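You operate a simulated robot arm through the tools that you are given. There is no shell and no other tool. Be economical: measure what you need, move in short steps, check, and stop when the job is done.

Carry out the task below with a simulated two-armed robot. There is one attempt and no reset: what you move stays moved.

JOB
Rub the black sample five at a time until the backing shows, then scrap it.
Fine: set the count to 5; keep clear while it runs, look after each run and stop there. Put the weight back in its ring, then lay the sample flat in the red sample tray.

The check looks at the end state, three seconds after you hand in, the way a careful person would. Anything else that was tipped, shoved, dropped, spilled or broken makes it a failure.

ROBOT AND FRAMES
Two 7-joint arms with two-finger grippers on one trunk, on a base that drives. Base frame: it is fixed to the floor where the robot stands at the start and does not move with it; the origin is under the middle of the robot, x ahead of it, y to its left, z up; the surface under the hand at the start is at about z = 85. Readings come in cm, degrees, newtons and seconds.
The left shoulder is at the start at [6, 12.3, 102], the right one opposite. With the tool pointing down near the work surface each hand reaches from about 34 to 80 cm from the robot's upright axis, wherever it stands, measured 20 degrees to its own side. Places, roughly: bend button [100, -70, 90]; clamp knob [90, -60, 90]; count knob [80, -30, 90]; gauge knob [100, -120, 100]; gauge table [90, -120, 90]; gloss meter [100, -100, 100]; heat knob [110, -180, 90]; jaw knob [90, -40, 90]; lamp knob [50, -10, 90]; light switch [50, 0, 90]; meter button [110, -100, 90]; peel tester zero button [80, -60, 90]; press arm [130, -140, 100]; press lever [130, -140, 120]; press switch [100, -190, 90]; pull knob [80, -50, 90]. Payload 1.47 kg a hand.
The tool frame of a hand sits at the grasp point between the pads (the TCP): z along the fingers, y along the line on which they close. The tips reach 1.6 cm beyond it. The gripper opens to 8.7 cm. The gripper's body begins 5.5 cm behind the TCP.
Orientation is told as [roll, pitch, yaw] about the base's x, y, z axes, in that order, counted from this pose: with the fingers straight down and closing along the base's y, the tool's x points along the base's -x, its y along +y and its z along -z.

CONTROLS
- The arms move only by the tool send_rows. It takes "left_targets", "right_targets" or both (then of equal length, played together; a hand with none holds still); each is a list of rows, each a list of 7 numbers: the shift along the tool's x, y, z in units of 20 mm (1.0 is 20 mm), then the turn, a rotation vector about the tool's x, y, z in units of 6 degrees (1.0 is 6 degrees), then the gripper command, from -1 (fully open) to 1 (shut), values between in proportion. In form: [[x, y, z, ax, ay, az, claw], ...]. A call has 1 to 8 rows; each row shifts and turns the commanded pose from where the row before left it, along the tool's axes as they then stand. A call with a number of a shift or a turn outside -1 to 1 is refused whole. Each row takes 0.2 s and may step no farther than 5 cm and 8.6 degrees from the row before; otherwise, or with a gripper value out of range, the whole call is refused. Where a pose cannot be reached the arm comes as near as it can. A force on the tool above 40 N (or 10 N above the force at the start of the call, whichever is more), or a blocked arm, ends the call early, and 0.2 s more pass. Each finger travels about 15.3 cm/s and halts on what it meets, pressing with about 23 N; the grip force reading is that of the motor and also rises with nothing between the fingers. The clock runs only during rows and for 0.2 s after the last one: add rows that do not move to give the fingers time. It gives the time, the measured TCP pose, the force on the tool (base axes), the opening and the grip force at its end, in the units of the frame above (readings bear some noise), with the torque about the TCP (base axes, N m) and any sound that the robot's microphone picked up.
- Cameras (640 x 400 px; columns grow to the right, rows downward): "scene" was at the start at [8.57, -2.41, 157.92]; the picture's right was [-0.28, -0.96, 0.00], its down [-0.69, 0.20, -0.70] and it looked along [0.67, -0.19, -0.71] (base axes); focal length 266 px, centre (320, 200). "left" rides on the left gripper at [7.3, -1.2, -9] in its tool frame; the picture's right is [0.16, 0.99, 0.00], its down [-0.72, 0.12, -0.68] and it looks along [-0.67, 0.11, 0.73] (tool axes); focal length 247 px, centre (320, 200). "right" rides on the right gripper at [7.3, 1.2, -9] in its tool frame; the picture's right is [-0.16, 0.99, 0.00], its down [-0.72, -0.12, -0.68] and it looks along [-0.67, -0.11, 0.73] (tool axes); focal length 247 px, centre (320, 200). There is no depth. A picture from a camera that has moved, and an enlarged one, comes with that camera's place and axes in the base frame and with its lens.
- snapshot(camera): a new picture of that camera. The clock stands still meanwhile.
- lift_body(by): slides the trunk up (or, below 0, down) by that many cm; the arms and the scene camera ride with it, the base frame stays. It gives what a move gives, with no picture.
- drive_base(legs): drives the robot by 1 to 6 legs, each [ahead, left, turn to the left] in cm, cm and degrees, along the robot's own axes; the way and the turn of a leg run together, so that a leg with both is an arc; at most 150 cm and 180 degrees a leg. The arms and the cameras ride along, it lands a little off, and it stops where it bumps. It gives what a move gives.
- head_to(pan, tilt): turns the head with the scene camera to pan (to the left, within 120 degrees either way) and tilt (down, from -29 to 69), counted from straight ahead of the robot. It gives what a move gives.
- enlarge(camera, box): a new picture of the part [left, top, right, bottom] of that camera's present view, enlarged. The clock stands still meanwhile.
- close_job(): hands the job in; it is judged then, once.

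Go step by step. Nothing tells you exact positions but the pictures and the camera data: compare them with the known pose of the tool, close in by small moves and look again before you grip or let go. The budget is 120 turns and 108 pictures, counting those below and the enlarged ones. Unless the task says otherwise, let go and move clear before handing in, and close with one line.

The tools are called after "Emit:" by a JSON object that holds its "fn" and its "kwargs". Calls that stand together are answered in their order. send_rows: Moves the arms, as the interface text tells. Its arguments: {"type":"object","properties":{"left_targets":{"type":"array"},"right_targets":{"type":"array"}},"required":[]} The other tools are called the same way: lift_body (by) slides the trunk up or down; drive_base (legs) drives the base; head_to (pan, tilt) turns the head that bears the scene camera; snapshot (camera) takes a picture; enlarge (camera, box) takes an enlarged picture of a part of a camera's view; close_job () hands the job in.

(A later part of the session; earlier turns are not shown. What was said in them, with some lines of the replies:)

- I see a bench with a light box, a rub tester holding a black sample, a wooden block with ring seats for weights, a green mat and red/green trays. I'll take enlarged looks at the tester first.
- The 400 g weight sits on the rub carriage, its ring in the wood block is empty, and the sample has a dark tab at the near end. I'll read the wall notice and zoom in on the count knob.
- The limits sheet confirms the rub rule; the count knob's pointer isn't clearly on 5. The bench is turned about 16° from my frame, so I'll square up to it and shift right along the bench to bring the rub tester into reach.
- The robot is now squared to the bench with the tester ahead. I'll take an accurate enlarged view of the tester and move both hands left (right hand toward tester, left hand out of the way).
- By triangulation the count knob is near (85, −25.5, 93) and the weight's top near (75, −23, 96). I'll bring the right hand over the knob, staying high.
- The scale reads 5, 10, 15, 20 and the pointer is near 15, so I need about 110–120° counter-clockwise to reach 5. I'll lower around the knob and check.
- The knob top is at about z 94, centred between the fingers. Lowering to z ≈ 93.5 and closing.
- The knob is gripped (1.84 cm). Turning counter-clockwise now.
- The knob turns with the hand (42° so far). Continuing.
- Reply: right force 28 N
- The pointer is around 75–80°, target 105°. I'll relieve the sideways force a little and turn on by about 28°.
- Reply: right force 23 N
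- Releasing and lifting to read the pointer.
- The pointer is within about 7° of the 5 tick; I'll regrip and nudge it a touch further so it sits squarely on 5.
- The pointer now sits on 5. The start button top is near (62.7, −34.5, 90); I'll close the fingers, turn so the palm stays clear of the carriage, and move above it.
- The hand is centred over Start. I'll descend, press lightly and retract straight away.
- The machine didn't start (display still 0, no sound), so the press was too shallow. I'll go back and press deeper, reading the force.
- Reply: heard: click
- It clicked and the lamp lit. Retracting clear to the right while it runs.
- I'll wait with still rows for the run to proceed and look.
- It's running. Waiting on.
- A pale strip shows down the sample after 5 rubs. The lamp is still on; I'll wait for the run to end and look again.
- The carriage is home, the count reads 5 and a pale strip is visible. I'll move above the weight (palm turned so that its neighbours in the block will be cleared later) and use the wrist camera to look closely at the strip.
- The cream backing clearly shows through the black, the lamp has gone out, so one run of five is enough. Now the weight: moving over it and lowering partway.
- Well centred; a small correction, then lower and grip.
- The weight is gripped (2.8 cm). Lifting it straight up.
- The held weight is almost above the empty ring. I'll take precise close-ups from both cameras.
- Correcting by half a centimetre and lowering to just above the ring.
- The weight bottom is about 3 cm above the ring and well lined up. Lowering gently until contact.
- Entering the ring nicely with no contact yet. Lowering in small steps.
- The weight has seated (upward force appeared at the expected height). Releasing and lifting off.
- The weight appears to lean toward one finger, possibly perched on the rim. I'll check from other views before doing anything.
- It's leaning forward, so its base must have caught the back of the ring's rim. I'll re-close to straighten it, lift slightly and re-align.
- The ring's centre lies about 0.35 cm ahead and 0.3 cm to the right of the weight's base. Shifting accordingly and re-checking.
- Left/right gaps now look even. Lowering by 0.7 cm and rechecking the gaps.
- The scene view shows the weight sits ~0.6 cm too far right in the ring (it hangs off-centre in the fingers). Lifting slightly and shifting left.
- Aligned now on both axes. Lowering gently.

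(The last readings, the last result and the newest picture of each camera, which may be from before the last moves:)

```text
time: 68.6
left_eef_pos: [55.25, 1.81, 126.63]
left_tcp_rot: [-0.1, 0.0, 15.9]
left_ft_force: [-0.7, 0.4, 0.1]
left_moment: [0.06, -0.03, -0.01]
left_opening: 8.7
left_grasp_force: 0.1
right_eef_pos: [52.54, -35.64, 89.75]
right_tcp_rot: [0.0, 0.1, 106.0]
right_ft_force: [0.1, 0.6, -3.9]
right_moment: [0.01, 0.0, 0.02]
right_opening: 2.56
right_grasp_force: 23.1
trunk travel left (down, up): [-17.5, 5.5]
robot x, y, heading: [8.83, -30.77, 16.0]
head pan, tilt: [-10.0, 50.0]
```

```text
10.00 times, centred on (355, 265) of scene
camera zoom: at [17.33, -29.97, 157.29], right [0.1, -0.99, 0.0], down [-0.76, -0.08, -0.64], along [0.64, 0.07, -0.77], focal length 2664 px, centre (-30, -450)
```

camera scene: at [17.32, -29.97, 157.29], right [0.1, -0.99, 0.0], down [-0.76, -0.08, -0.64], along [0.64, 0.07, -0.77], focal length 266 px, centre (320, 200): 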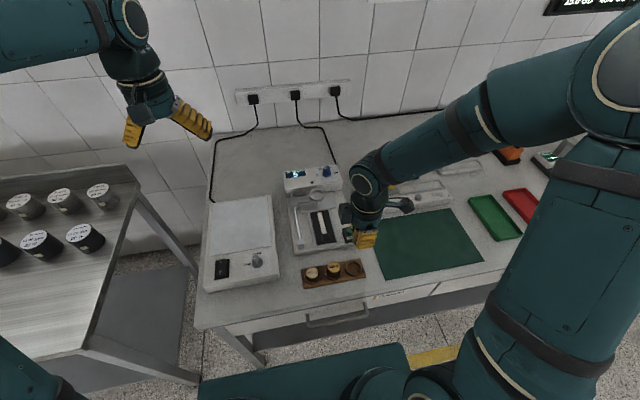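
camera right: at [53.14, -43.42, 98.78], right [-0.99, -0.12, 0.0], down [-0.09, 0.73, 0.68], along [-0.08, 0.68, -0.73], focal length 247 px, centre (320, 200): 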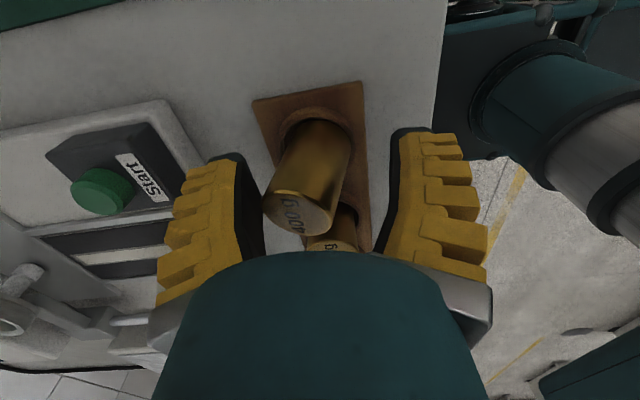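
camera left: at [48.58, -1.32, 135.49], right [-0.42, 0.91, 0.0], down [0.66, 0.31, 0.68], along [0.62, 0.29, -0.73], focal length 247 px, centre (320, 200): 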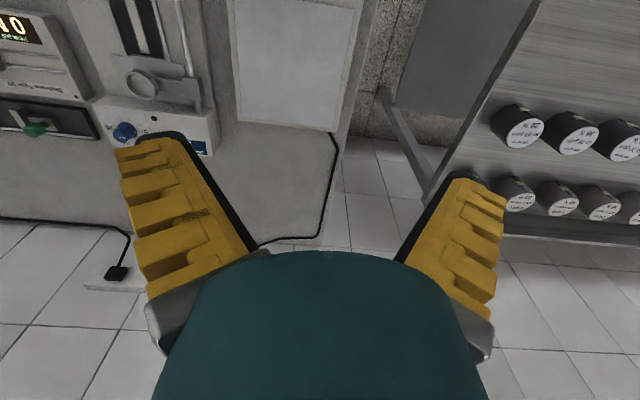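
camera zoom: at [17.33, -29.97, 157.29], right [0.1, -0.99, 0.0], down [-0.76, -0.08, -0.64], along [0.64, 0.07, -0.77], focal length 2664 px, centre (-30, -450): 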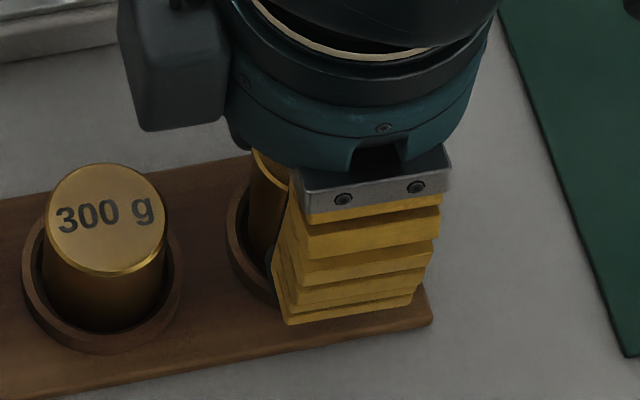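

No contact at the height where it caught before, so it's inside the ring. Continuing down.

Emit:
{"fn": "send_rows", "kwargs": {"right_targets": [[0, 0, 0.1, 0, 0, 0, 1], [0, 0, 0.1, 0, 0, 0, 1], [0, 0, 0.1, 0, 0, 0, 1], [0, 0, 0, 0, 0, 0, 1]]}}

Emit:
{"fn": "enlarge", "kwargs": {"camera": "right", "box": [220, 70, 420, 240]}}

```text
time: 69.6
left_eef_pos: [55.17, 1.68, 126.6]
left_tcp_rot: [0.0, -0.1, 15.8]
left_ft_force: [-0.2, 0.3, -0.3]
left_moment: [0.03, -0.04, -0.01]
left_opening: 8.68
left_grasp_force: 0.1
right_eef_pos: [52.6, -35.66, 89.35]
right_tcp_rot: [-0.2, -0.1, 105.9]
right_ft_force: [-1.6, -2.5, 11.6]
right_moment: [0.12, 0.02, -0.01]
right_opening: 2.63
right_grasp_force: 22.7
trunk travel left (down, up): [-17.5, 5.5]
robot x, y, heading: [8.84, -30.51, 16.0]
head pan, tilt: [-10.0, 50.0]
```

```text
2.35 times, centred on (320, 155) of right
camera zoom: at [53.42, -43.03, 98.28], right [-0.99, -0.12, 0.0], down [-0.09, 0.73, 0.68], along [-0.08, 0.68, -0.73], focal length 581 px, centre (320, 306)
```

zoom: 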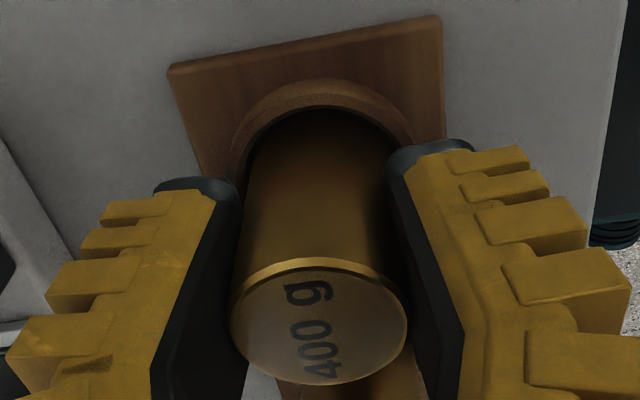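

Contact with an even upward force. I'll open only a little and look whether it stands upright.

Emit:
{"fn": "send_rows", "kwargs": {"right_targets": [[0, 0, -0.05, 0, 0, 0, 0.7], [0, 0, 0, 0, 0, 0, 0.3], [0, 0, 0, 0, 0, 0, 0.15], [0, 0, 0, 0, 0, 0, 0.15]]}}

Emit:
{"fn": "enlarge", "kwargs": {"camera": "right", "box": [220, 70, 420, 240]}}

```text
time: 70.6
left_eef_pos: [55.23, 1.9, 126.64]
left_tcp_rot: [-0.1, 0.0, 16.0]
left_ft_force: [-0.5, -0.2, 0.6]
left_moment: [-0.02, -0.01, -0.01]
left_opening: 8.72
left_grasp_force: 0.0
right_eef_pos: [52.6, -35.62, 89.37]
right_tcp_rot: [0.0, 0.0, 105.9]
right_ft_force: [0.0, -0.8, 0.1]
right_moment: [0.02, 0.0, -0.02]
right_opening: 4.29
right_grasp_force: 4.2
trunk travel left (down, up): [-17.5, 5.5]
robot x, y, heading: [9.05, -31.03, 15.9]
head pan, tilt: [-10.0, 50.0]
```

```text
2.35 times, centred on (320, 155) of right
camera zoom: at [53.51, -43.03, 98.31], right [-0.99, -0.12, 0.0], down [-0.09, 0.73, 0.68], along [-0.08, 0.68, -0.73], focal length 581 px, centre (320, 306)
```

zoom: 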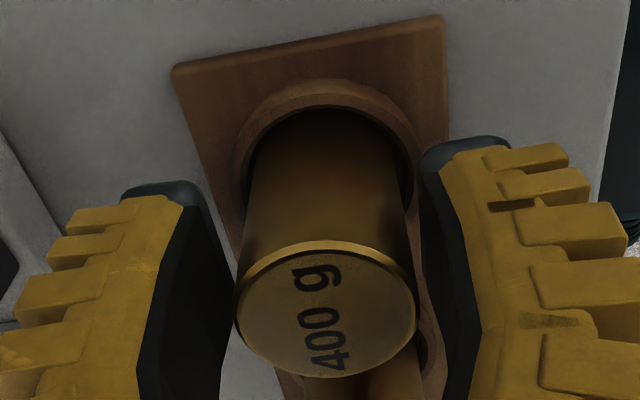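

It stands upright in the ring. Opening further and lifting away.

Emit:
{"fn": "send_rows", "kwargs": {"right_targets": [[0, 0, 0, 0, 0, 0, -0.2], [0, 0, 0, 0, 0, 0, -0.2], [0, 0, -0.6, 0, 0, 0, -0.2], [0, 0, -1, 0, 0, 0, -0.2], [0, 0, -1, 0, 0, 0, -0.2], [0, 0, -1, 0, 0, 0, -0.2], [0, 0, -1, 0, 0, 0, -0.2], [0, 0, -1, 0, 0, 0, -0.2]]}}

Emit:
{"fn": "send_rows", "kwargs": {"right_targets": [[1, -0.5, 0, 0, 0, 0, -0.2], [1, -0.5, 0, 0, 0, 0, -0.2], [1, -0.5, 0, 0, 0, 0, -0.2], [1, -0.5, 0, 0, 0, 0, -0.2], [1, -0.5, 0, 0, 0, 0, -0.2]]}}

Emit:
{"fn": "enlarge", "kwargs": {"camera": "scene", "box": [290, 205, 380, 295]}}

Emit:
{"fn": "snapshot", "kwargs": {"camera": "right"}}

```text
time: 72.4
left_eef_pos: [55.13, 1.77, 126.63]
left_tcp_rot: [0.0, 0.0, 15.9]
left_ft_force: [-0.4, -0.1, 0.1]
left_moment: [0.03, 0.01, 0.0]
left_opening: 8.71
left_grasp_force: 0.0
right_eef_pos: [52.5, -35.7, 100.52]
right_tcp_rot: [0.1, -0.1, 106.0]
right_ft_force: [0.1, -0.8, 0.2]
right_moment: [0.01, -0.04, 0.0]
right_opening: 5.74
right_grasp_force: 4.3
trunk travel left (down, up): [-17.5, 5.5]
robot x, y, heading: [8.91, -31.02, 15.7]
head pan, tilt: [-10.0, 50.0]
```

```text
time: 73.6
left_eef_pos: [55.19, 1.73, 126.6]
left_tcp_rot: [0.1, 0.0, 15.9]
left_ft_force: [0.4, -0.3, 1.0]
left_moment: [0.03, 0.0, -0.01]
left_opening: 8.72
left_grasp_force: 0.1
right_eef_pos: [60.29, -44.18, 100.31]
right_tcp_rot: [0.0, 0.0, 106.0]
right_ft_force: [-0.1, -0.8, 0.5]
right_moment: [0.0, 0.03, -0.01]
right_opening: 5.78
right_grasp_force: 3.7
trunk travel left (down, up): [-17.5, 5.5]
robot x, y, heading: [8.9, -30.95, 16.0]
head pan, tilt: [-10.0, 50.0]
```

```text
4.44 times, centred on (335, 250) of scene
camera zoom: at [17.34, -30.0, 157.29], right [0.1, -0.99, 0.0], down [-0.76, -0.08, -0.64], along [0.64, 0.07, -0.77], focal length 1184 px, centre (253, -22)
```

zoom: 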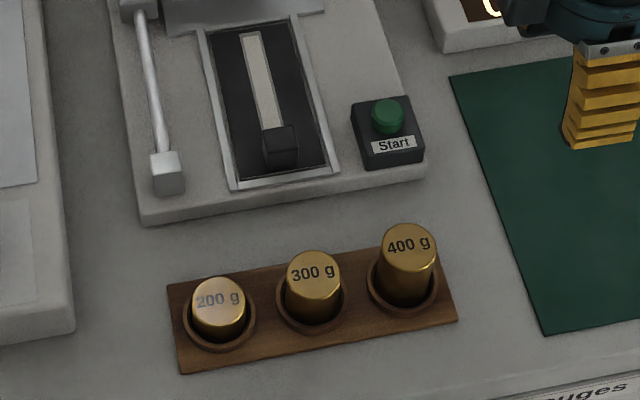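

```text
41 pictures are left
camera right: at [61.17, -51.5, 109.39], right [-0.99, -0.12, 0.0], down [-0.09, 0.73, 0.68], along [-0.08, 0.68, -0.73], focal length 247 px, centre (320, 200)
```

right: 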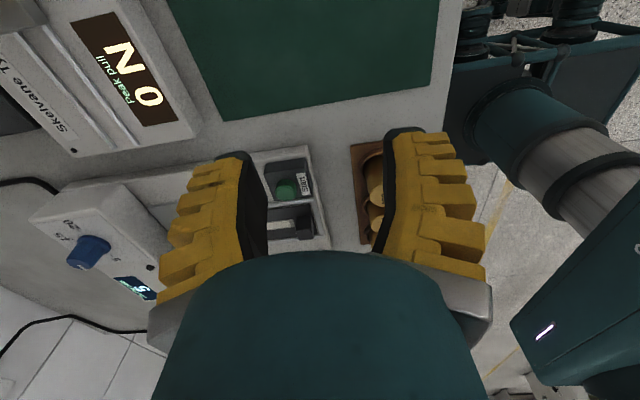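

The 400 g weight stands in its ring. Next the sample's tab, which I place at about (60.4, −27.4, 89): moving the open hand over it.

Emit:
{"fn": "send_rows", "kwargs": {"right_targets": [[-1, -0.3, 0, 0, 0, 0, -0.2], [-1, -0.3, 0, 0, 0, 0, -0.2], [-1, -0.3, 0, 0, 0, 0, -0.2], [-1, -0.3, 0, 0, 0, 0, -0.2], [-1, -0.3, 0, 0, 0, 0, -0.2], [-1, -0.3, 0, 0, 0, 0, -0.2], [-1, -0.3, 0.5, 0, 0, 0, -0.2], [-1, -0.27, 0.5, 0, 0, 0, -0.2]]}}

Emit:
{"fn": "snapshot", "kwargs": {"camera": "right"}}

Emit:
{"fn": "enlarge", "kwargs": {"camera": "scene", "box": [300, 200, 360, 250]}}

```text
time: 75.4
left_eef_pos: [55.24, 1.83, 126.61]
left_tcp_rot: [0.0, 0.0, 15.9]
left_ft_force: [-0.3, 0.6, -0.2]
left_moment: [0.0, 0.05, 0.01]
left_opening: 8.71
left_grasp_force: 0.0
right_eef_pos: [60.31, -27.28, 98.36]
right_tcp_rot: [0.1, 0.0, 105.9]
right_ft_force: [0.7, 0.8, 0.8]
right_moment: [0.0, 0.02, -0.02]
right_opening: 5.72
right_grasp_force: 4.0
trunk travel left (down, up): [-17.5, 5.5]
robot x, y, heading: [9.21, -30.6, 15.9]
head pan, tilt: [-10.0, 50.0]
```

```text
40 pictures are left
camera right: at [61.17, -34.53, 107.47], right [-0.99, -0.12, 0.0], down [-0.09, 0.73, 0.68], along [-0.08, 0.68, -0.73], focal length 247 px, centre (320, 200)
```

right: 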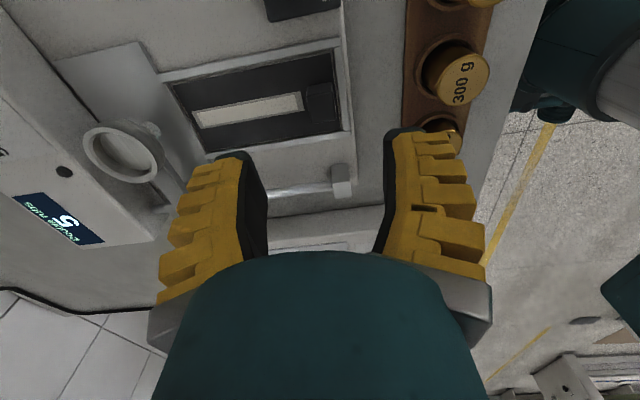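

```text
8.00 times, centred on (330, 225) of scene
camera zoom: at [17.32, -29.9, 157.29], right [0.1, -0.99, 0.0], down [-0.76, -0.08, -0.64], along [0.64, 0.07, -0.77], focal length 2132 px, centre (240, 0)
```

zoom: 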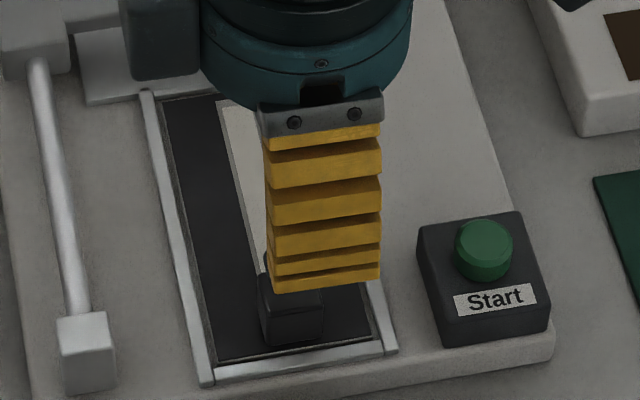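

Emit:
{"fn": "enlarge", "kwargs": {"camera": "right", "box": [260, 40, 380, 150]}}

```text
3.64 times, centred on (320, 95) of right
camera zoom: at [61.17, -34.53, 107.47], right [-0.99, -0.12, 0.0], down [-0.09, 0.73, 0.68], along [-0.08, 0.68, -0.73], focal length 898 px, centre (320, 582)
```

zoom: 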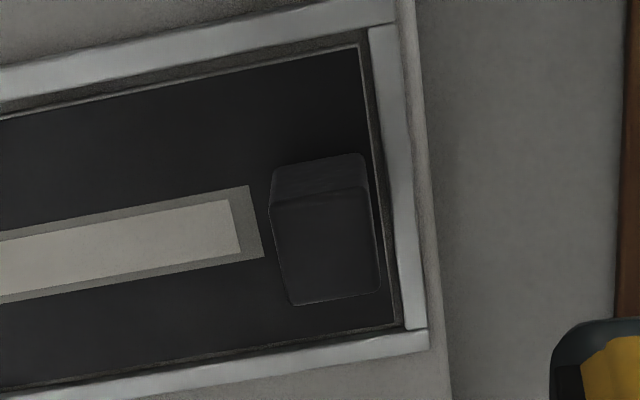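

The tab is a ~2 cm cube centred under the hand, with the base lip just beside it. Lowering and closing on it.

Emit:
{"fn": "send_rows", "kwargs": {"right_targets": [[0, 0.06, 1, 0, 0, 0, -0.2], [0, 0, 1, 0, 0, 0, -0.2], [0, 0, 1, 0, 0, 0, -0.2], [0, 0, 1, 0, 0, 0, -0.2], [0, 0, 0.3, 0, 0, 0, -0.2], [0, 0, 0, 0, 0, 0, -0.2]]}}

Emit:
{"fn": "enlarge", "kwargs": {"camera": "right", "box": [220, 70, 420, 240]}}

```text
time: 76.8
left_eef_pos: [55.15, 1.78, 126.58]
left_tcp_rot: [0.0, 0.1, 16.0]
left_ft_force: [-0.9, 0.4, 0.7]
left_moment: [0.03, 0.0, 0.02]
left_opening: 8.69
left_grasp_force: 0.1
right_eef_pos: [60.24, -27.44, 89.89]
right_tcp_rot: [0.0, 0.0, 105.9]
right_ft_force: [0.4, 1.0, -0.7]
right_moment: [-0.01, -0.01, -0.04]
right_opening: 5.77
right_grasp_force: 4.0
trunk travel left (down, up): [-17.5, 5.5]
robot x, y, heading: [8.86, -30.82, 15.9]
head pan, tilt: [-10.0, 50.0]
```

```text
2.35 times, centred on (320, 155) of right
camera zoom: at [61.03, -34.68, 98.9], right [-0.99, -0.12, 0.0], down [-0.09, 0.73, 0.68], along [-0.08, 0.68, -0.73], focal length 581 px, centre (320, 306)
```

zoom: 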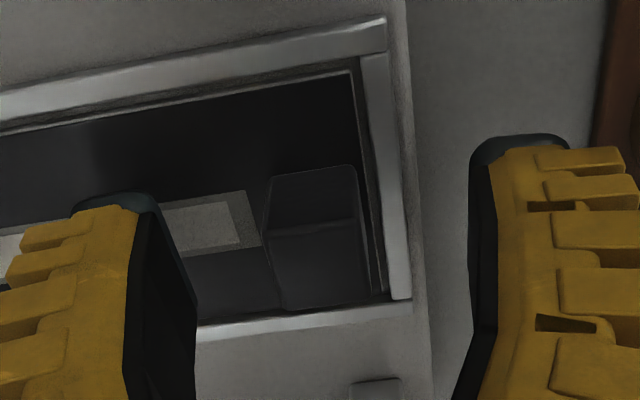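

Centred. Closing on the tab.

Emit:
{"fn": "send_rows", "kwargs": {"right_targets": [[0, 0, 0, 0, 0, 0, 0.2], [0, 0, 0, 0, 0, 0, 0.4], [0, 0, 0, 0, 0, 0, 0.6], [0, 0, 0, 0, 0, 0, 1], [0, 0, 0, 0, 0, 0, 1], [0, 0, 0, 0, 0, 0, 1]]}}

Emit:
{"fn": "enlarge", "kwargs": {"camera": "right", "box": [220, 70, 420, 240]}}

```text
time: 78.2
left_eef_pos: [55.03, 1.75, 126.58]
left_tcp_rot: [0.0, 0.0, 15.9]
left_ft_force: [-0.1, 0.8, 0.1]
left_moment: [-0.01, 0.02, -0.01]
left_opening: 8.7
left_grasp_force: 0.0
right_eef_pos: [60.06, -27.41, 89.95]
right_tcp_rot: [-0.1, -0.1, 105.9]
right_ft_force: [-0.1, 0.1, 8.3]
right_moment: [-0.04, -0.02, 0.08]
right_opening: 1.57
right_grasp_force: 23.2
trunk travel left (down, up): [-17.5, 5.5]
robot x, y, heading: [8.77, -30.9, 15.8]
head pan, tilt: [-10.0, 50.0]
```

```text
2.35 times, centred on (320, 155) of right
camera zoom: at [61.02, -34.69, 98.97], right [-0.99, -0.12, 0.0], down [-0.09, 0.73, 0.68], along [-0.08, 0.68, -0.73], focal length 581 px, centre (320, 306)
```

zoom: 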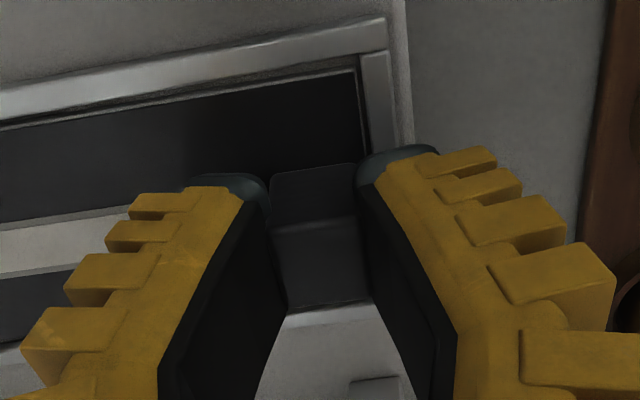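

The tab is gripped. Lifting slowly.

Emit:
{"fn": "send_rows", "kwargs": {"right_targets": [[0, 0, -0.2, 0, 0, 0, 1], [0, 0, -0.3, 0, 0, 0, 1], [0, 0, -0.3, 0, 0, 0, 1], [0, 0, -0.4, 0, 0, 0, 1], [0, 0, -0.4, 0, 0, 0, 1], [0, 0, -0.4, 0, 0, 0, 1], [0, 0, 0, 0, 0, 0, 1]]}}

Emit:
{"fn": "enlarge", "kwargs": {"camera": "scene", "box": [280, 170, 380, 260]}}

Emit:
{"fn": "snapshot", "kwargs": {"camera": "right"}}

```text
time: 79.8
left_eef_pos: [55.24, 1.9, 126.59]
left_tcp_rot: [0.0, 0.0, 15.8]
left_ft_force: [-0.3, -0.4, -0.7]
left_moment: [0.04, 0.0, 0.01]
left_opening: 8.68
left_grasp_force: 0.1
right_eef_pos: [60.17, -27.23, 93.94]
right_tcp_rot: [0.0, 0.0, 106.0]
right_ft_force: [0.0, 0.3, 0.2]
right_moment: [0.0, 0.05, -0.01]
right_opening: 1.19
right_grasp_force: 23.1
trunk travel left (down, up): [-17.5, 5.5]
robot x, y, heading: [9.01, -30.69, 16.0]
head pan, tilt: [-10.0, 50.0]
```

```text
4.44 times, centred on (330, 215) of scene
camera zoom: at [17.32, -29.96, 157.29], right [0.1, -0.99, 0.0], down [-0.76, -0.08, -0.64], along [0.64, 0.07, -0.77], focal length 1184 px, centre (276, 133)
```

zoom: 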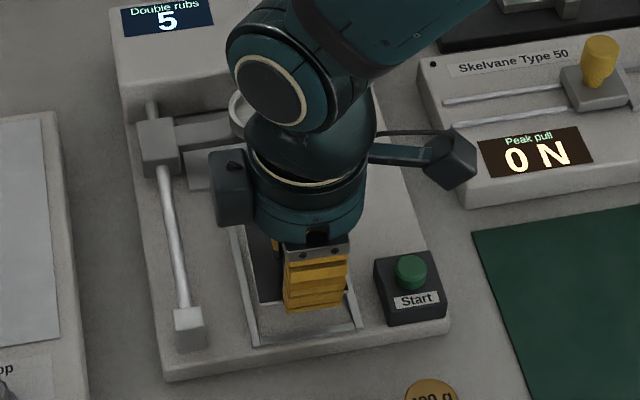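

```text
34 pictures are left
camera right: at [61.11, -34.5, 102.89], right [-0.99, -0.12, 0.0], down [-0.09, 0.73, 0.68], along [-0.08, 0.68, -0.73], focal length 247 px, centre (320, 200)
```

right: 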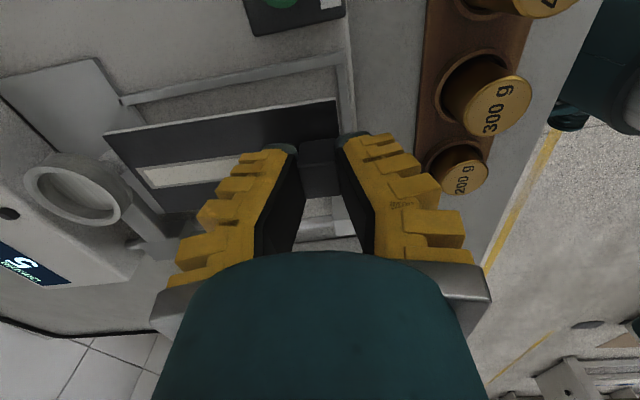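

The sample lifted out level. Raising it well above the bench equipment, then driving right toward the trays.

Emit:
{"fn": "send_rows", "kwargs": {"right_targets": [[0, 0, -1, 0, 0, 0, 1], [0, 0, -1, 0, 0, 0, 1], [0, 0, -1, 0, 0, 0, 1], [0, 0, -1, 0, 0, 0, 1], [0, 0, -1, 0, 0, 0, 1], [0, 0, -1, 0, 0, 0, 1], [0, 0, -1, 0, 0, 0, 1], [0, 0, -1, 0, 0, 0, 1]]}}

Emit:
{"fn": "head_to", "kwargs": {"pan": -50, "tilt": 45}}

Emit:
{"fn": "snapshot", "kwargs": {"camera": "scene"}}

```text
time: 81.6
left_eef_pos: [55.18, 1.84, 126.57]
left_tcp_rot: [0.0, 0.1, 15.9]
left_ft_force: [0.0, 0.8, -0.5]
left_moment: [-0.02, -0.05, 0.0]
left_opening: 8.71
left_grasp_force: 0.0
right_eef_pos: [60.17, -27.13, 109.78]
right_tcp_rot: [0.0, 0.1, 105.9]
right_ft_force: [-0.8, -0.1, -0.3]
right_moment: [-0.02, 0.03, -0.02]
right_opening: 1.17
right_grasp_force: 22.7
trunk travel left (down, up): [-17.5, 5.5]
robot x, y, heading: [8.85, -30.76, 16.2]
head pan, tilt: [-10.0, 50.0]
```

```text
time: 82.7
left_eef_pos: [55.23, 1.82, 126.51]
left_tcp_rot: [0.0, 0.0, 15.8]
left_ft_force: [0.4, 0.0, 0.2]
left_moment: [0.03, 0.02, -0.03]
left_opening: 8.71
left_grasp_force: 0.0
right_eef_pos: [60.27, -27.17, 109.86]
right_tcp_rot: [0.0, 0.0, 105.9]
right_ft_force: [-0.8, 0.2, -1.4]
right_moment: [-0.02, 0.03, -0.01]
right_opening: 1.18
right_grasp_force: 23.0
trunk travel left (down, up): [-17.5, 5.5]
robot x, y, heading: [8.76, -30.43, 16.0]
head pan, tilt: [-50.0, 45.0]
```

```text
33 pictures are left
camera scene: at [16.39, -35.3, 157.99], right [-0.56, -0.83, 0.0], down [-0.59, 0.4, -0.71], along [0.59, -0.4, -0.71], focal length 266 px, centre (320, 200)
```

scene: 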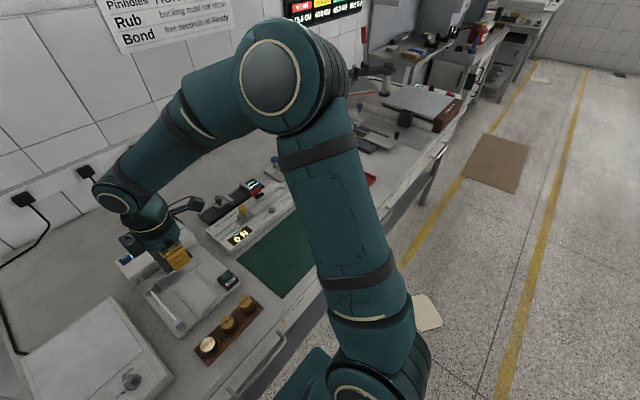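

A sheet lies on the floor about 90 cm to my right, so I'll drive only 40 cm right and reach the tray with the arm.

Emit:
{"fn": "drive_base", "kwargs": {"legs": [[0, -40, 0]]}}

Emit:
{"fn": "head_to", "kwargs": {"pan": -35, "tilt": 50}}

Emit:
{"fn": "snapshot", "kwargs": {"camera": "scene"}}

Emit:
{"fn": "snapshot", "kwargs": {"camera": "right"}}

```text
time: 86.8
left_eef_pos: [66.43, -37.42, 126.52]
left_tcp_rot: [-0.1, -0.1, 16.2]
left_ft_force: [-0.4, 0.5, -0.2]
left_moment: [-0.05, 0.03, 0.03]
left_opening: 8.67
left_grasp_force: 0.1
right_eef_pos: [71.7, -66.46, 109.9]
right_tcp_rot: [0.0, -0.1, 106.1]
right_ft_force: [-0.4, 0.2, 0.5]
right_moment: [0.01, 0.03, -0.01]
right_opening: 1.2
right_grasp_force: 22.9
trunk travel left (down, up): [-17.5, 5.5]
robot x, y, heading: [20.31, -70.4, 16.2]
head pan, tilt: [-50.0, 45.0]
```

```text
time: 87.6
left_eef_pos: [66.38, -37.38, 126.57]
left_tcp_rot: [0.0, 0.1, 16.2]
left_ft_force: [-0.2, 0.0, -0.1]
left_moment: [-0.01, -0.03, -0.02]
left_opening: 8.71
left_grasp_force: 0.0
right_eef_pos: [71.5, -66.53, 109.88]
right_tcp_rot: [0.0, 0.0, 106.2]
right_ft_force: [-0.6, 0.1, 0.1]
right_moment: [-0.07, 0.03, 0.0]
right_opening: 1.18
right_grasp_force: 22.5
trunk travel left (down, up): [-17.5, 5.5]
robot x, y, heading: [20.02, -70.22, 16.2]
head pan, tilt: [-35.0, 50.0]
```

```text
32 pictures are left
camera scene: at [28.3, -72.74, 157.3], right [-0.32, -0.95, 0.0], down [-0.72, 0.25, -0.64], along [0.61, -0.21, -0.77], focal length 266 px, centre (320, 200)
```

scene: 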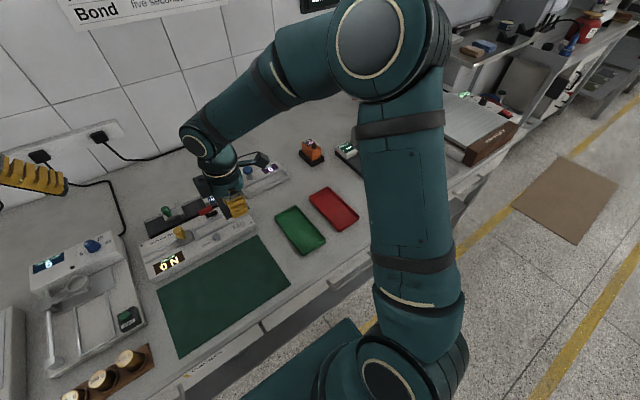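

```text
31 pictures are left
camera right: at [72.47, -73.75, 118.83], right [-0.99, -0.12, 0.0], down [-0.09, 0.73, 0.68], along [-0.08, 0.68, -0.73], focal length 247 px, centre (320, 200)
```

right: 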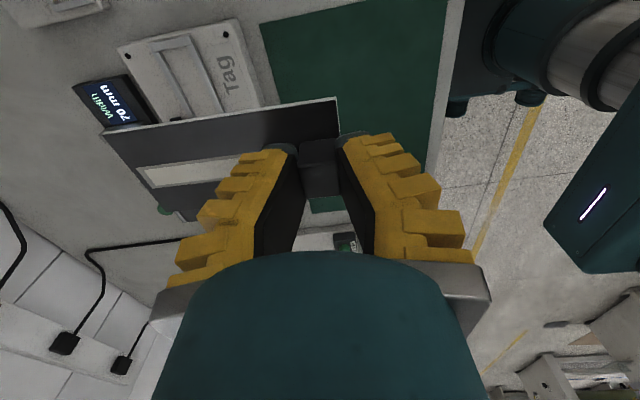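

The sample is still held level. Measuring the red tray.

Emit:
{"fn": "enlarge", "kwargs": {"camera": "scene", "box": [270, 170, 370, 260]}}

```text
4.44 times, centred on (320, 215) of scene
camera zoom: at [28.3, -72.74, 157.3], right [-0.32, -0.95, 0.0], down [-0.72, 0.25, -0.64], along [0.61, -0.21, -0.77], focal length 1184 px, centre (320, 133)
```

zoom: 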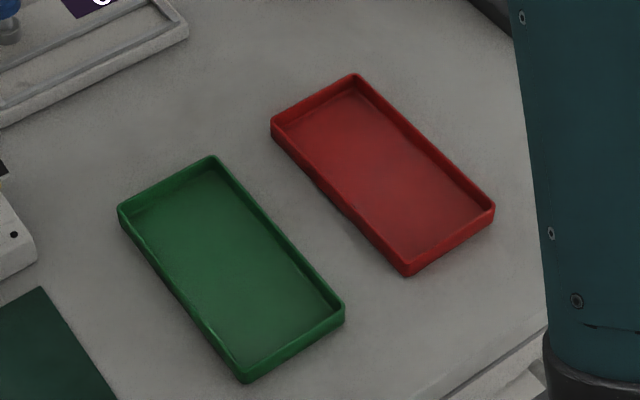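

The tray centre is about (79.75, −95) and its long axis matches the sample's. Moving the sample across to above the tray, staying high.

Emit:
{"fn": "send_rows", "kwargs": {"right_targets": [[1, 0.16, 0, 0, 0, 0, 1], [1, 0.16, 0, 0, 0, 0, 1], [1, 0.16, 0, 0, 0, 0, 1], [1, 0.16, 0, 0, 0, 0, 1], [1, 0.16, 0, 0, 0, 0, 1], [1, 0.16, 0, 0, 0, 0, 1], [1, 0.16, 0, 0, 0, 0, 1], [1, 0.16, 0, 0, 0, 0, 1]]}}

Emit:
{"fn": "send_rows", "kwargs": {"right_targets": [[1, 0.16, 0, 0, 0, 0, 1], [1, 0.16, 0, 0, 0, 0, 1], [1, 0.16, 0, 0, 0, 0, 1], [1, 0.16, 0, 0, 0, 0, 1], [1, 0.16, 0, 0, 0, 0, 1], [1, 0.16, 0, 0, 0, 0, 1], [0.9, 0.13, 0, 0, 0, -0.2, 1], [0, 0, 0, 0, 0, 0, 1]]}}

Emit:
{"fn": "snapshot", "kwargs": {"camera": "right"}}

Emit:
{"fn": "snapshot", "kwargs": {"camera": "scene"}}

```text
time: 89.4
left_eef_pos: [66.29, -37.65, 126.71]
left_tcp_rot: [0.0, 0.1, 16.2]
left_ft_force: [0.6, 0.2, -0.1]
left_moment: [-0.01, 0.02, -0.03]
left_opening: 8.68
left_grasp_force: 0.0
right_eef_pos: [73.52, -82.43, 109.91]
right_tcp_rot: [0.0, 0.0, 106.2]
right_ft_force: [-0.3, -0.1, -1.0]
right_moment: [0.01, 0.04, -0.01]
right_opening: 1.18
right_grasp_force: 23.4
trunk travel left (down, up): [-17.5, 5.5]
robot x, y, heading: [20.4, -70.36, 15.9]
head pan, tilt: [-35.0, 50.0]
```

```text
time: 91.2
left_eef_pos: [66.37, -37.32, 126.61]
left_tcp_rot: [0.0, 0.0, 16.2]
left_ft_force: [-0.4, 0.5, -0.4]
left_moment: [0.01, 0.0, 0.02]
left_opening: 8.68
left_grasp_force: 0.0
right_eef_pos: [75.44, -96.35, 109.81]
right_tcp_rot: [-0.1, 0.0, 107.4]
right_ft_force: [0.0, 0.7, -0.2]
right_moment: [0.0, 0.01, -0.01]
right_opening: 1.16
right_grasp_force: 23.0
trunk travel left (down, up): [-17.5, 5.5]
robot x, y, heading: [19.94, -70.33, 16.2]
head pan, tilt: [-35.0, 50.0]
```

```text
29 pictures are left
camera right: at [76.52, -103.62, 118.81], right [-0.99, -0.14, 0.0], down [-0.11, 0.73, 0.68], along [-0.1, 0.67, -0.73], focal length 247 px, centre (320, 200)
```

right: 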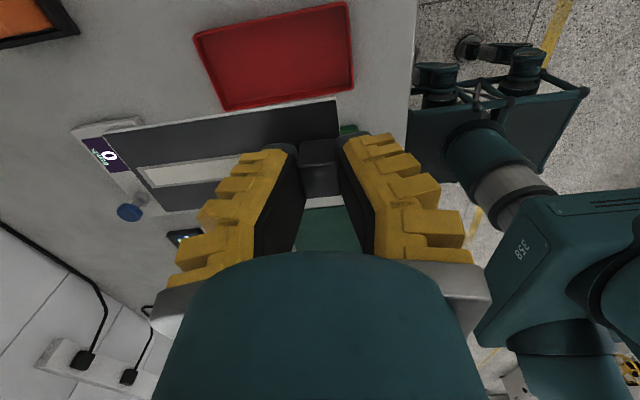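

```text
28 pictures are left
camera scene: at [28.3, -72.71, 157.3], right [-0.32, -0.95, 0.0], down [-0.73, 0.25, -0.64], along [0.61, -0.21, -0.77], focal length 266 px, centre (320, 200)
```

scene: 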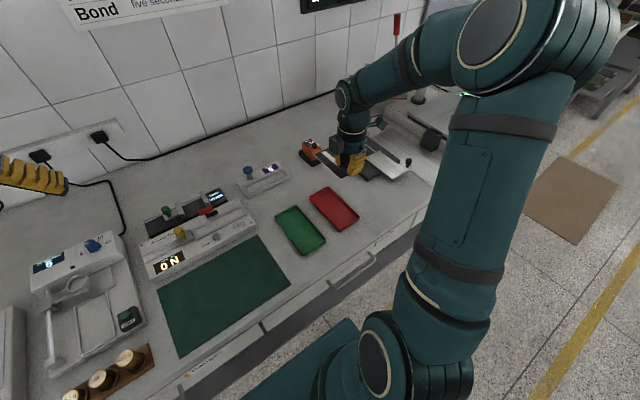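

The tray centre agrees from both cameras (80, −95), and the sample's centre is at about (79.8, −95.4). Small correction and lowering to just above the tray.

Emit:
{"fn": "send_rows", "kwargs": {"right_targets": [[-0.15, -0.14, 1, 0, 0, 0, 1], [0, 0, 1, 0, 0, 0, 1], [0, 0, 1, 0, 0, 0, 1], [0, 0, 1, 0, 0, 0, 1], [0, 0, 1, 0, 0, 0, 1], [0, 0, 1, 0, 0, 0, 1], [0, 0, 1, 0, 0, 0, 1], [0, 0, 0.8, 0, 0, 0, 1]]}}

Emit:
{"fn": "snapshot", "kwargs": {"camera": "right"}}

Emit:
{"fn": "enlarge", "kwargs": {"camera": "scene", "box": [290, 140, 390, 230]}}

```text
time: 93.0
left_eef_pos: [66.39, -37.39, 126.6]
left_tcp_rot: [0.0, 0.0, 16.2]
left_ft_force: [0.4, -0.3, -0.1]
left_moment: [-0.03, -0.03, -0.02]
left_opening: 8.71
left_grasp_force: 0.0
right_eef_pos: [75.46, -95.97, 94.2]
right_tcp_rot: [0.0, 0.0, 107.5]
right_ft_force: [-0.9, -0.4, -0.7]
right_moment: [0.01, 0.02, 0.0]
right_opening: 1.17
right_grasp_force: 23.1
trunk travel left (down, up): [-17.5, 5.5]
robot x, y, heading: [20.59, -70.28, 16.5]
head pan, tilt: [-35.0, 50.0]
```

```text
27 pictures are left
camera right: at [76.59, -103.31, 103.16], right [-0.99, -0.14, 0.0], down [-0.11, 0.73, 0.68], along [-0.1, 0.67, -0.73], focal length 247 px, centre (320, 200)
```

right: 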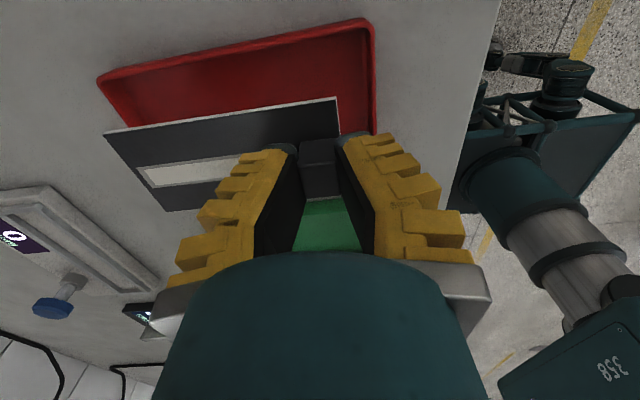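

```text
4.44 times, centred on (340, 185) of scene
camera zoom: at [28.33, -72.75, 157.29], right [-0.32, -0.95, 0.0], down [-0.73, 0.25, -0.64], along [0.61, -0.21, -0.77], focal length 1184 px, centre (231, 267)
```

zoom: 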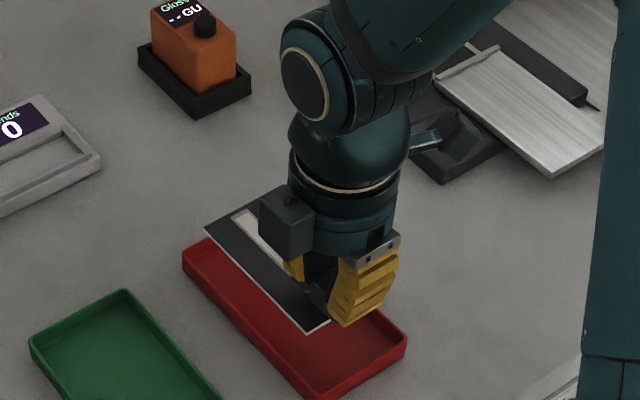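

The sample lies over the tray, within a few millimetres of centre. Lowering further.

Emit:
{"fn": "send_rows", "kwargs": {"right_targets": [[0.08, -0.05, 0.5, 0, 0, 0, 1], [0, 0, 0.6, 0, 0, 0, 1], [0, 0, 0.6, 0, 0, 0, 1], [0, 0, 0.5, 0, 0, 0, 1], [0, 0, 0, 0, 0, 0, 1]]}}

Emit:
{"fn": "snapshot", "kwargs": {"camera": "right"}}

Emit:
{"fn": "enlarge", "kwargs": {"camera": "scene", "box": [290, 160, 390, 240]}}

```text
time: 94.2
left_eef_pos: [66.35, -37.46, 126.51]
left_tcp_rot: [0.0, 0.0, 16.1]
left_ft_force: [0.2, 0.2, 0.0]
left_moment: [-0.02, 0.01, -0.02]
left_opening: 8.72
left_grasp_force: 0.0
right_eef_pos: [75.68, -96.07, 89.74]
right_tcp_rot: [0.0, 0.0, 107.5]
right_ft_force: [-0.4, 0.7, -1.4]
right_moment: [-0.03, 0.01, 0.02]
right_opening: 1.19
right_grasp_force: 22.9
trunk travel left (down, up): [-17.5, 5.5]
robot x, y, heading: [20.34, -70.75, 16.2]
head pan, tilt: [-35.0, 50.0]
```

```text
25 pictures are left
camera right: at [76.71, -103.29, 98.81], right [-0.99, -0.14, 0.0], down [-0.11, 0.73, 0.68], along [-0.1, 0.67, -0.73], focal length 247 px, centre (320, 200)
```

right: 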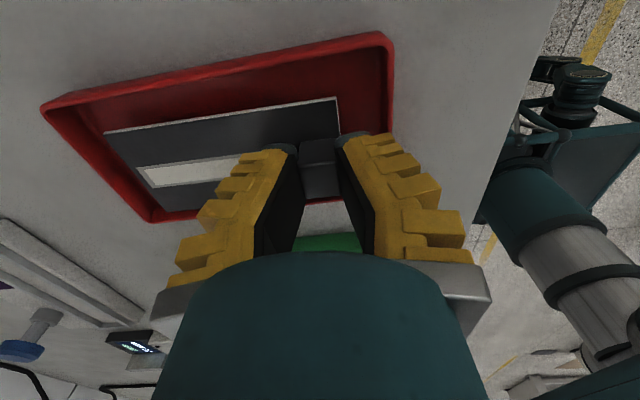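

```text
5.00 times, centred on (340, 200) of scene
camera zoom: at [28.29, -72.74, 157.3], right [-0.32, -0.95, 0.0], down [-0.73, 0.25, -0.64], along [0.61, -0.21, -0.77], focal length 1332 px, centre (220, 200)
```

zoom: 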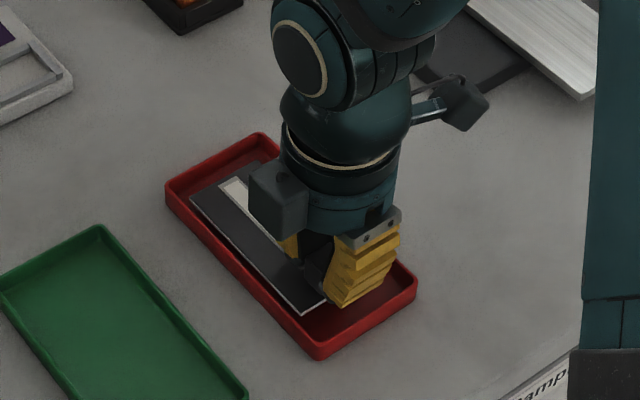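

Inside the tray outline but a bit close to its left wall; shifting right ~0.55 cm, then lowering.

Emit:
{"fn": "send_rows", "kwargs": {"right_targets": [[0.28, 0, 0, 0, 0, 0, 1], [0, 0, 0.3, 0, 0, 0, 1], [0, 0, 0.2, 0, 0, 0, 1], [0, 0, 0, 0, 0, 0, 1]]}}

Emit:
{"fn": "snapshot", "kwargs": {"camera": "right"}}

Emit:
{"fn": "enlarge", "kwargs": {"camera": "scene", "box": [290, 160, 390, 240]}}

```text
time: 95.2
left_eef_pos: [66.4, -37.42, 126.47]
left_tcp_rot: [0.1, 0.0, 16.3]
left_ft_force: [0.6, -0.1, -0.8]
left_moment: [-0.03, -0.02, 0.01]
left_opening: 8.74
left_grasp_force: 0.0
right_eef_pos: [75.85, -96.64, 88.83]
right_tcp_rot: [0.1, 0.0, 107.4]
right_ft_force: [-1.2, 0.1, -0.5]
right_moment: [-0.01, 0.01, -0.01]
right_opening: 1.18
right_grasp_force: 23.1
trunk travel left (down, up): [-17.5, 5.5]
robot x, y, heading: [20.44, -70.24, 16.3]
head pan, tilt: [-35.0, 50.0]
```

```text
23 pictures are left
camera right: at [76.85, -103.91, 97.85], right [-0.99, -0.14, 0.0], down [-0.11, 0.73, 0.68], along [-0.1, 0.67, -0.73], focal length 247 px, centre (320, 200)
```

right: 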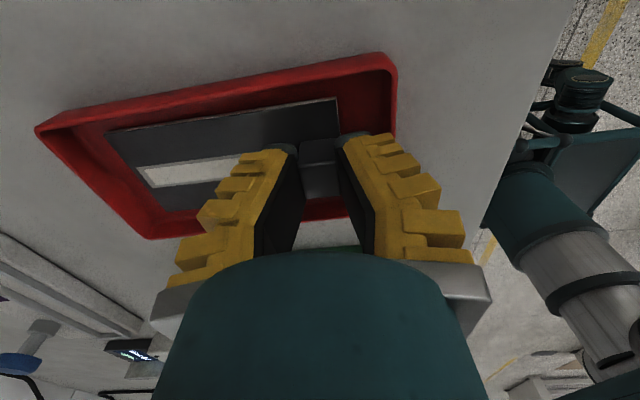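

```text
5.00 times, centred on (340, 200) of scene
camera zoom: at [28.3, -72.74, 157.3], right [-0.32, -0.95, 0.0], down [-0.73, 0.25, -0.64], along [0.61, -0.21, -0.77], focal length 1332 px, centre (220, 200)
```

zoom: 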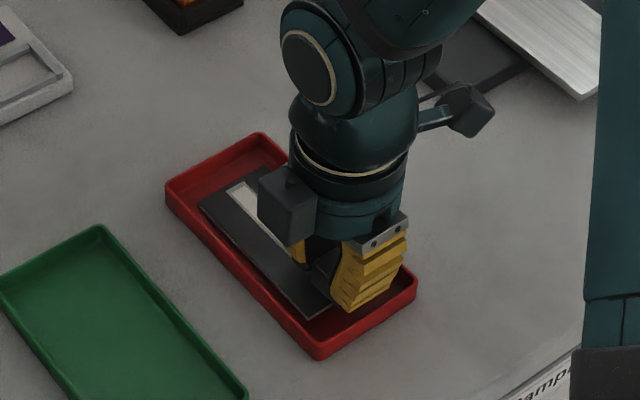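

Well placed inside the tray now. Lowering to contact in small steps.

Emit:
{"fn": "send_rows", "kwargs": {"right_targets": [[0, 0, 0.1, 0, 0, 0, 1], [0, 0, 0.1, 0, 0, 0, 1], [0, 0, 0.1, 0, 0, 0, 1], [0, 0, 0, 0, 0, 0, 1]]}}

```text
time: 96.2
left_eef_pos: [66.33, -37.44, 126.58]
left_tcp_rot: [0.0, 0.0, 16.2]
left_ft_force: [0.1, -0.5, 0.6]
left_moment: [0.01, 0.01, 0.02]
left_opening: 8.73
left_grasp_force: 0.1
right_eef_pos: [75.77, -96.63, 88.54]
right_tcp_rot: [-0.1, 0.0, 107.4]
right_ft_force: [0.6, 0.0, 10.1]
right_moment: [0.06, 0.04, -0.02]
right_opening: 1.65
right_grasp_force: 23.1
trunk travel left (down, up): [-17.5, 5.5]
robot x, y, heading: [20.41, -70.32, 16.1]
head pan, tilt: [-35.0, 50.0]
```

Contact (10 N up) and the tab is pressing back in the grip, so the sample is on the tray floor. Opening just enough to let go, then lifting.

Emit:
{"fn": "send_rows", "kwargs": {"right_targets": [[0, 0, -0.05, 0, 0, 0, 0.6], [0, 0, 0, 0, 0, 0, 0.35], [0, 0, 0, 0, 0, 0, 0.2], [0, 0, 0, 0, 0, 0, 0.2], [0, 0, -0.3, 0, 0, 0, 0.2], [0, 0, -0.5, 0, 0, 0, 0.2], [0, 0, -0.5, 0, 0, 0, 0.2], [0, 0, 0, 0, 0, 0, 0.2]]}}

Emit:
{"fn": "snapshot", "kwargs": {"camera": "right"}}

```text
time: 98.0
left_eef_pos: [66.5, -37.46, 126.61]
left_tcp_rot: [0.0, 0.0, 16.1]
left_ft_force: [0.1, -1.1, 0.2]
left_moment: [0.02, 0.03, 0.03]
left_opening: 8.72
left_grasp_force: 0.0
right_eef_pos: [75.71, -96.67, 90.88]
right_tcp_rot: [0.0, 0.0, 107.3]
right_ft_force: [-0.8, -0.6, -0.4]
right_moment: [-0.03, -0.01, -0.01]
right_opening: 4.09
right_grasp_force: 4.0
trunk travel left (down, up): [-17.5, 5.5]
robot x, y, heading: [20.5, -70.14, 16.2]
head pan, tilt: [-35.0, 50.0]
```

```text
21 pictures are left
camera right: at [76.87, -103.92, 99.91], right [-0.99, -0.14, 0.0], down [-0.11, 0.73, 0.68], along [-0.1, 0.67, -0.73], focal length 247 px, centre (320, 200)
```

right: 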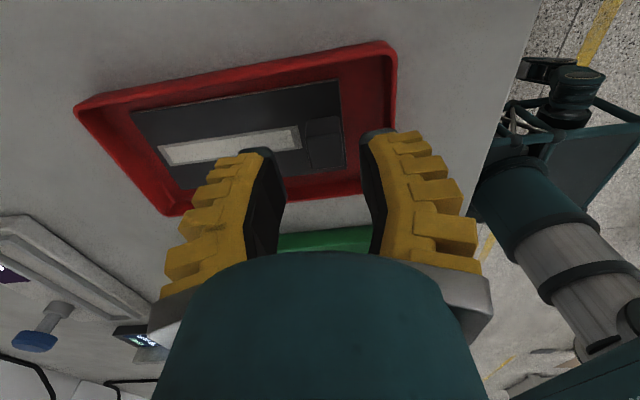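

The sample stayed lying in the tray. Raising the hand well clear and checking everything.

Emit:
{"fn": "send_rows", "kwargs": {"right_targets": [[0, 0, -1, 0, 0, 0, 0.2], [0, 0, -1, 0, 0, 0, 0.2], [0, 0, -1, 0, 0, 0, 0.2], [0, 0, -1, 0, 0, 0, 0.2], [0, 0, -1, 0, 0, 0, 0.2], [0, 0, -1, 0, 0, 0, 0.2], [0, 0, -1, 0, 0, 0, 0.2], [0, 0, -1, 0, 0, 0, 0.2]]}}

Emit:
{"fn": "send_rows", "kwargs": {"right_targets": [[0, -1, -0.3, 0, 0, 0, 0.2], [0, -1, -0.3, 0, 0, 0, 0.2], [0, -1, -0.3, 0, 0, 0, 0.2], [-0.5, -0.5, 0, 0, 0, 0, 0.2], [-1, 0, 0, 0, 0, 0, 0.2], [-1, 0, 0, 0, 0, 0, 0.2], [-1, 0, 0, 0, 0, 0, 0.2], [-1, 0, 0, 0, 0, 0, 0.2]]}}

Emit:
{"fn": "snapshot", "kwargs": {"camera": "scene"}}

Emit:
{"fn": "enlarge", "kwargs": {"camera": "scene", "box": [290, 160, 390, 240]}}

Emit:
{"fn": "enlarge", "kwargs": {"camera": "scene", "box": [20, 220, 200, 400]}}

```text
time: 99.8
left_eef_pos: [66.36, -37.42, 126.59]
left_tcp_rot: [0.1, 0.1, 16.2]
left_ft_force: [0.4, 0.1, -0.2]
left_moment: [0.0, 0.01, -0.01]
left_opening: 8.71
left_grasp_force: 0.0
right_eef_pos: [75.62, -96.59, 107.07]
right_tcp_rot: [0.0, 0.0, 107.3]
right_ft_force: [0.3, 0.0, 0.2]
right_moment: [-0.04, 0.02, 0.03]
right_opening: 4.09
right_grasp_force: 4.8
trunk travel left (down, up): [-17.5, 5.5]
robot x, y, heading: [20.07, -70.56, 16.4]
head pan, tilt: [-35.0, 50.0]
```

```text
time: 101.6
left_eef_pos: [66.34, -37.39, 126.54]
left_tcp_rot: [0.0, 0.0, 16.1]
left_ft_force: [-0.6, 0.7, 0.2]
left_moment: [0.0, 0.0, -0.04]
left_opening: 8.72
left_grasp_force: 0.1
right_eef_pos: [79.64, -86.01, 108.78]
right_tcp_rot: [0.0, 0.0, 107.5]
right_ft_force: [0.7, 0.9, -0.2]
right_moment: [-0.01, 0.01, -0.02]
right_opening: 4.06
right_grasp_force: 4.1
trunk travel left (down, up): [-17.5, 5.5]
robot x, y, heading: [20.04, -70.57, 16.3]
head pan, tilt: [-35.0, 50.0]
```

```text
20 pictures are left
camera scene: at [28.29, -72.69, 157.3], right [-0.32, -0.95, 0.0], down [-0.73, 0.25, -0.64], along [0.61, -0.21, -0.77], focal length 266 px, centre (320, 200)
```

scene: 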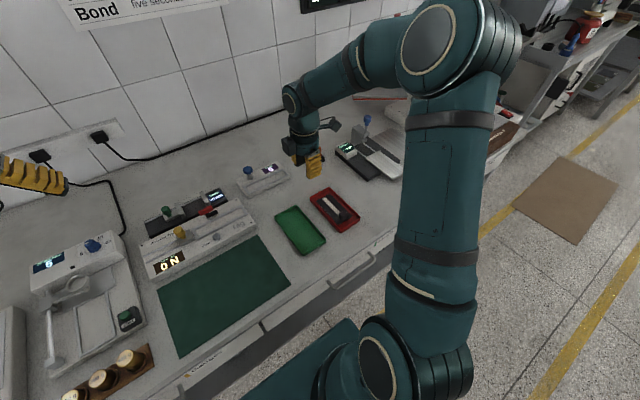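

```text
5.00 times, centred on (340, 200) of scene
camera zoom: at [28.29, -72.69, 157.3], right [-0.32, -0.95, 0.0], down [-0.73, 0.25, -0.64], along [0.61, -0.21, -0.77], focal length 1332 px, centre (220, 200)
```

zoom: 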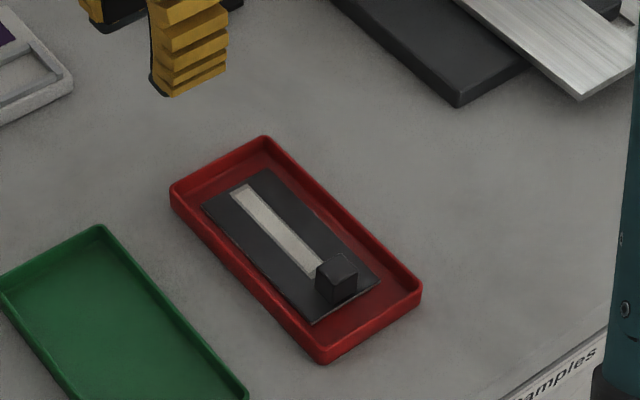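

```text
2.22 times, centred on (110, 310) of scene
camera zoom: at [28.29, -72.69, 157.3], right [-0.32, -0.95, 0.0], down [-0.73, 0.25, -0.64], along [0.61, -0.21, -0.77], focal length 592 px, centre (787, -44)
```

zoom: 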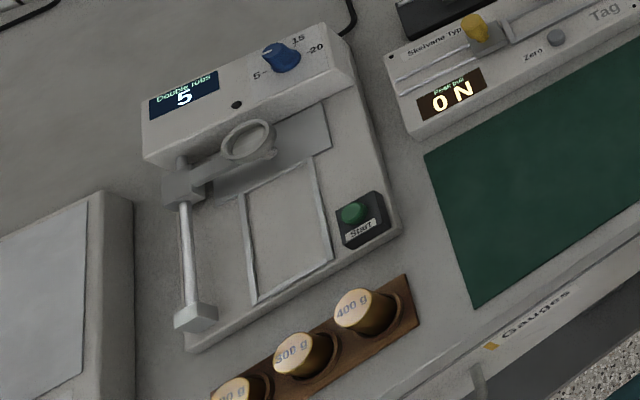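

The sample lies flat in the red tray with its backing showing. The 400 g weight stands in its ring, the count is on 5, and both hands are clear, so I'm handing in.

Emit:
{"fn": "close_job", "kwargs": {}}

```text
The job is handed in.
```

The job is done and handed in: the backing showed after one run of five rubs, the 400 g weight is back in its ring, and the sample lies flat in the red tray. On the first try the weight caught the ring's rim and leaned against a finger, so I lifted it, realigned it and seated it upright.
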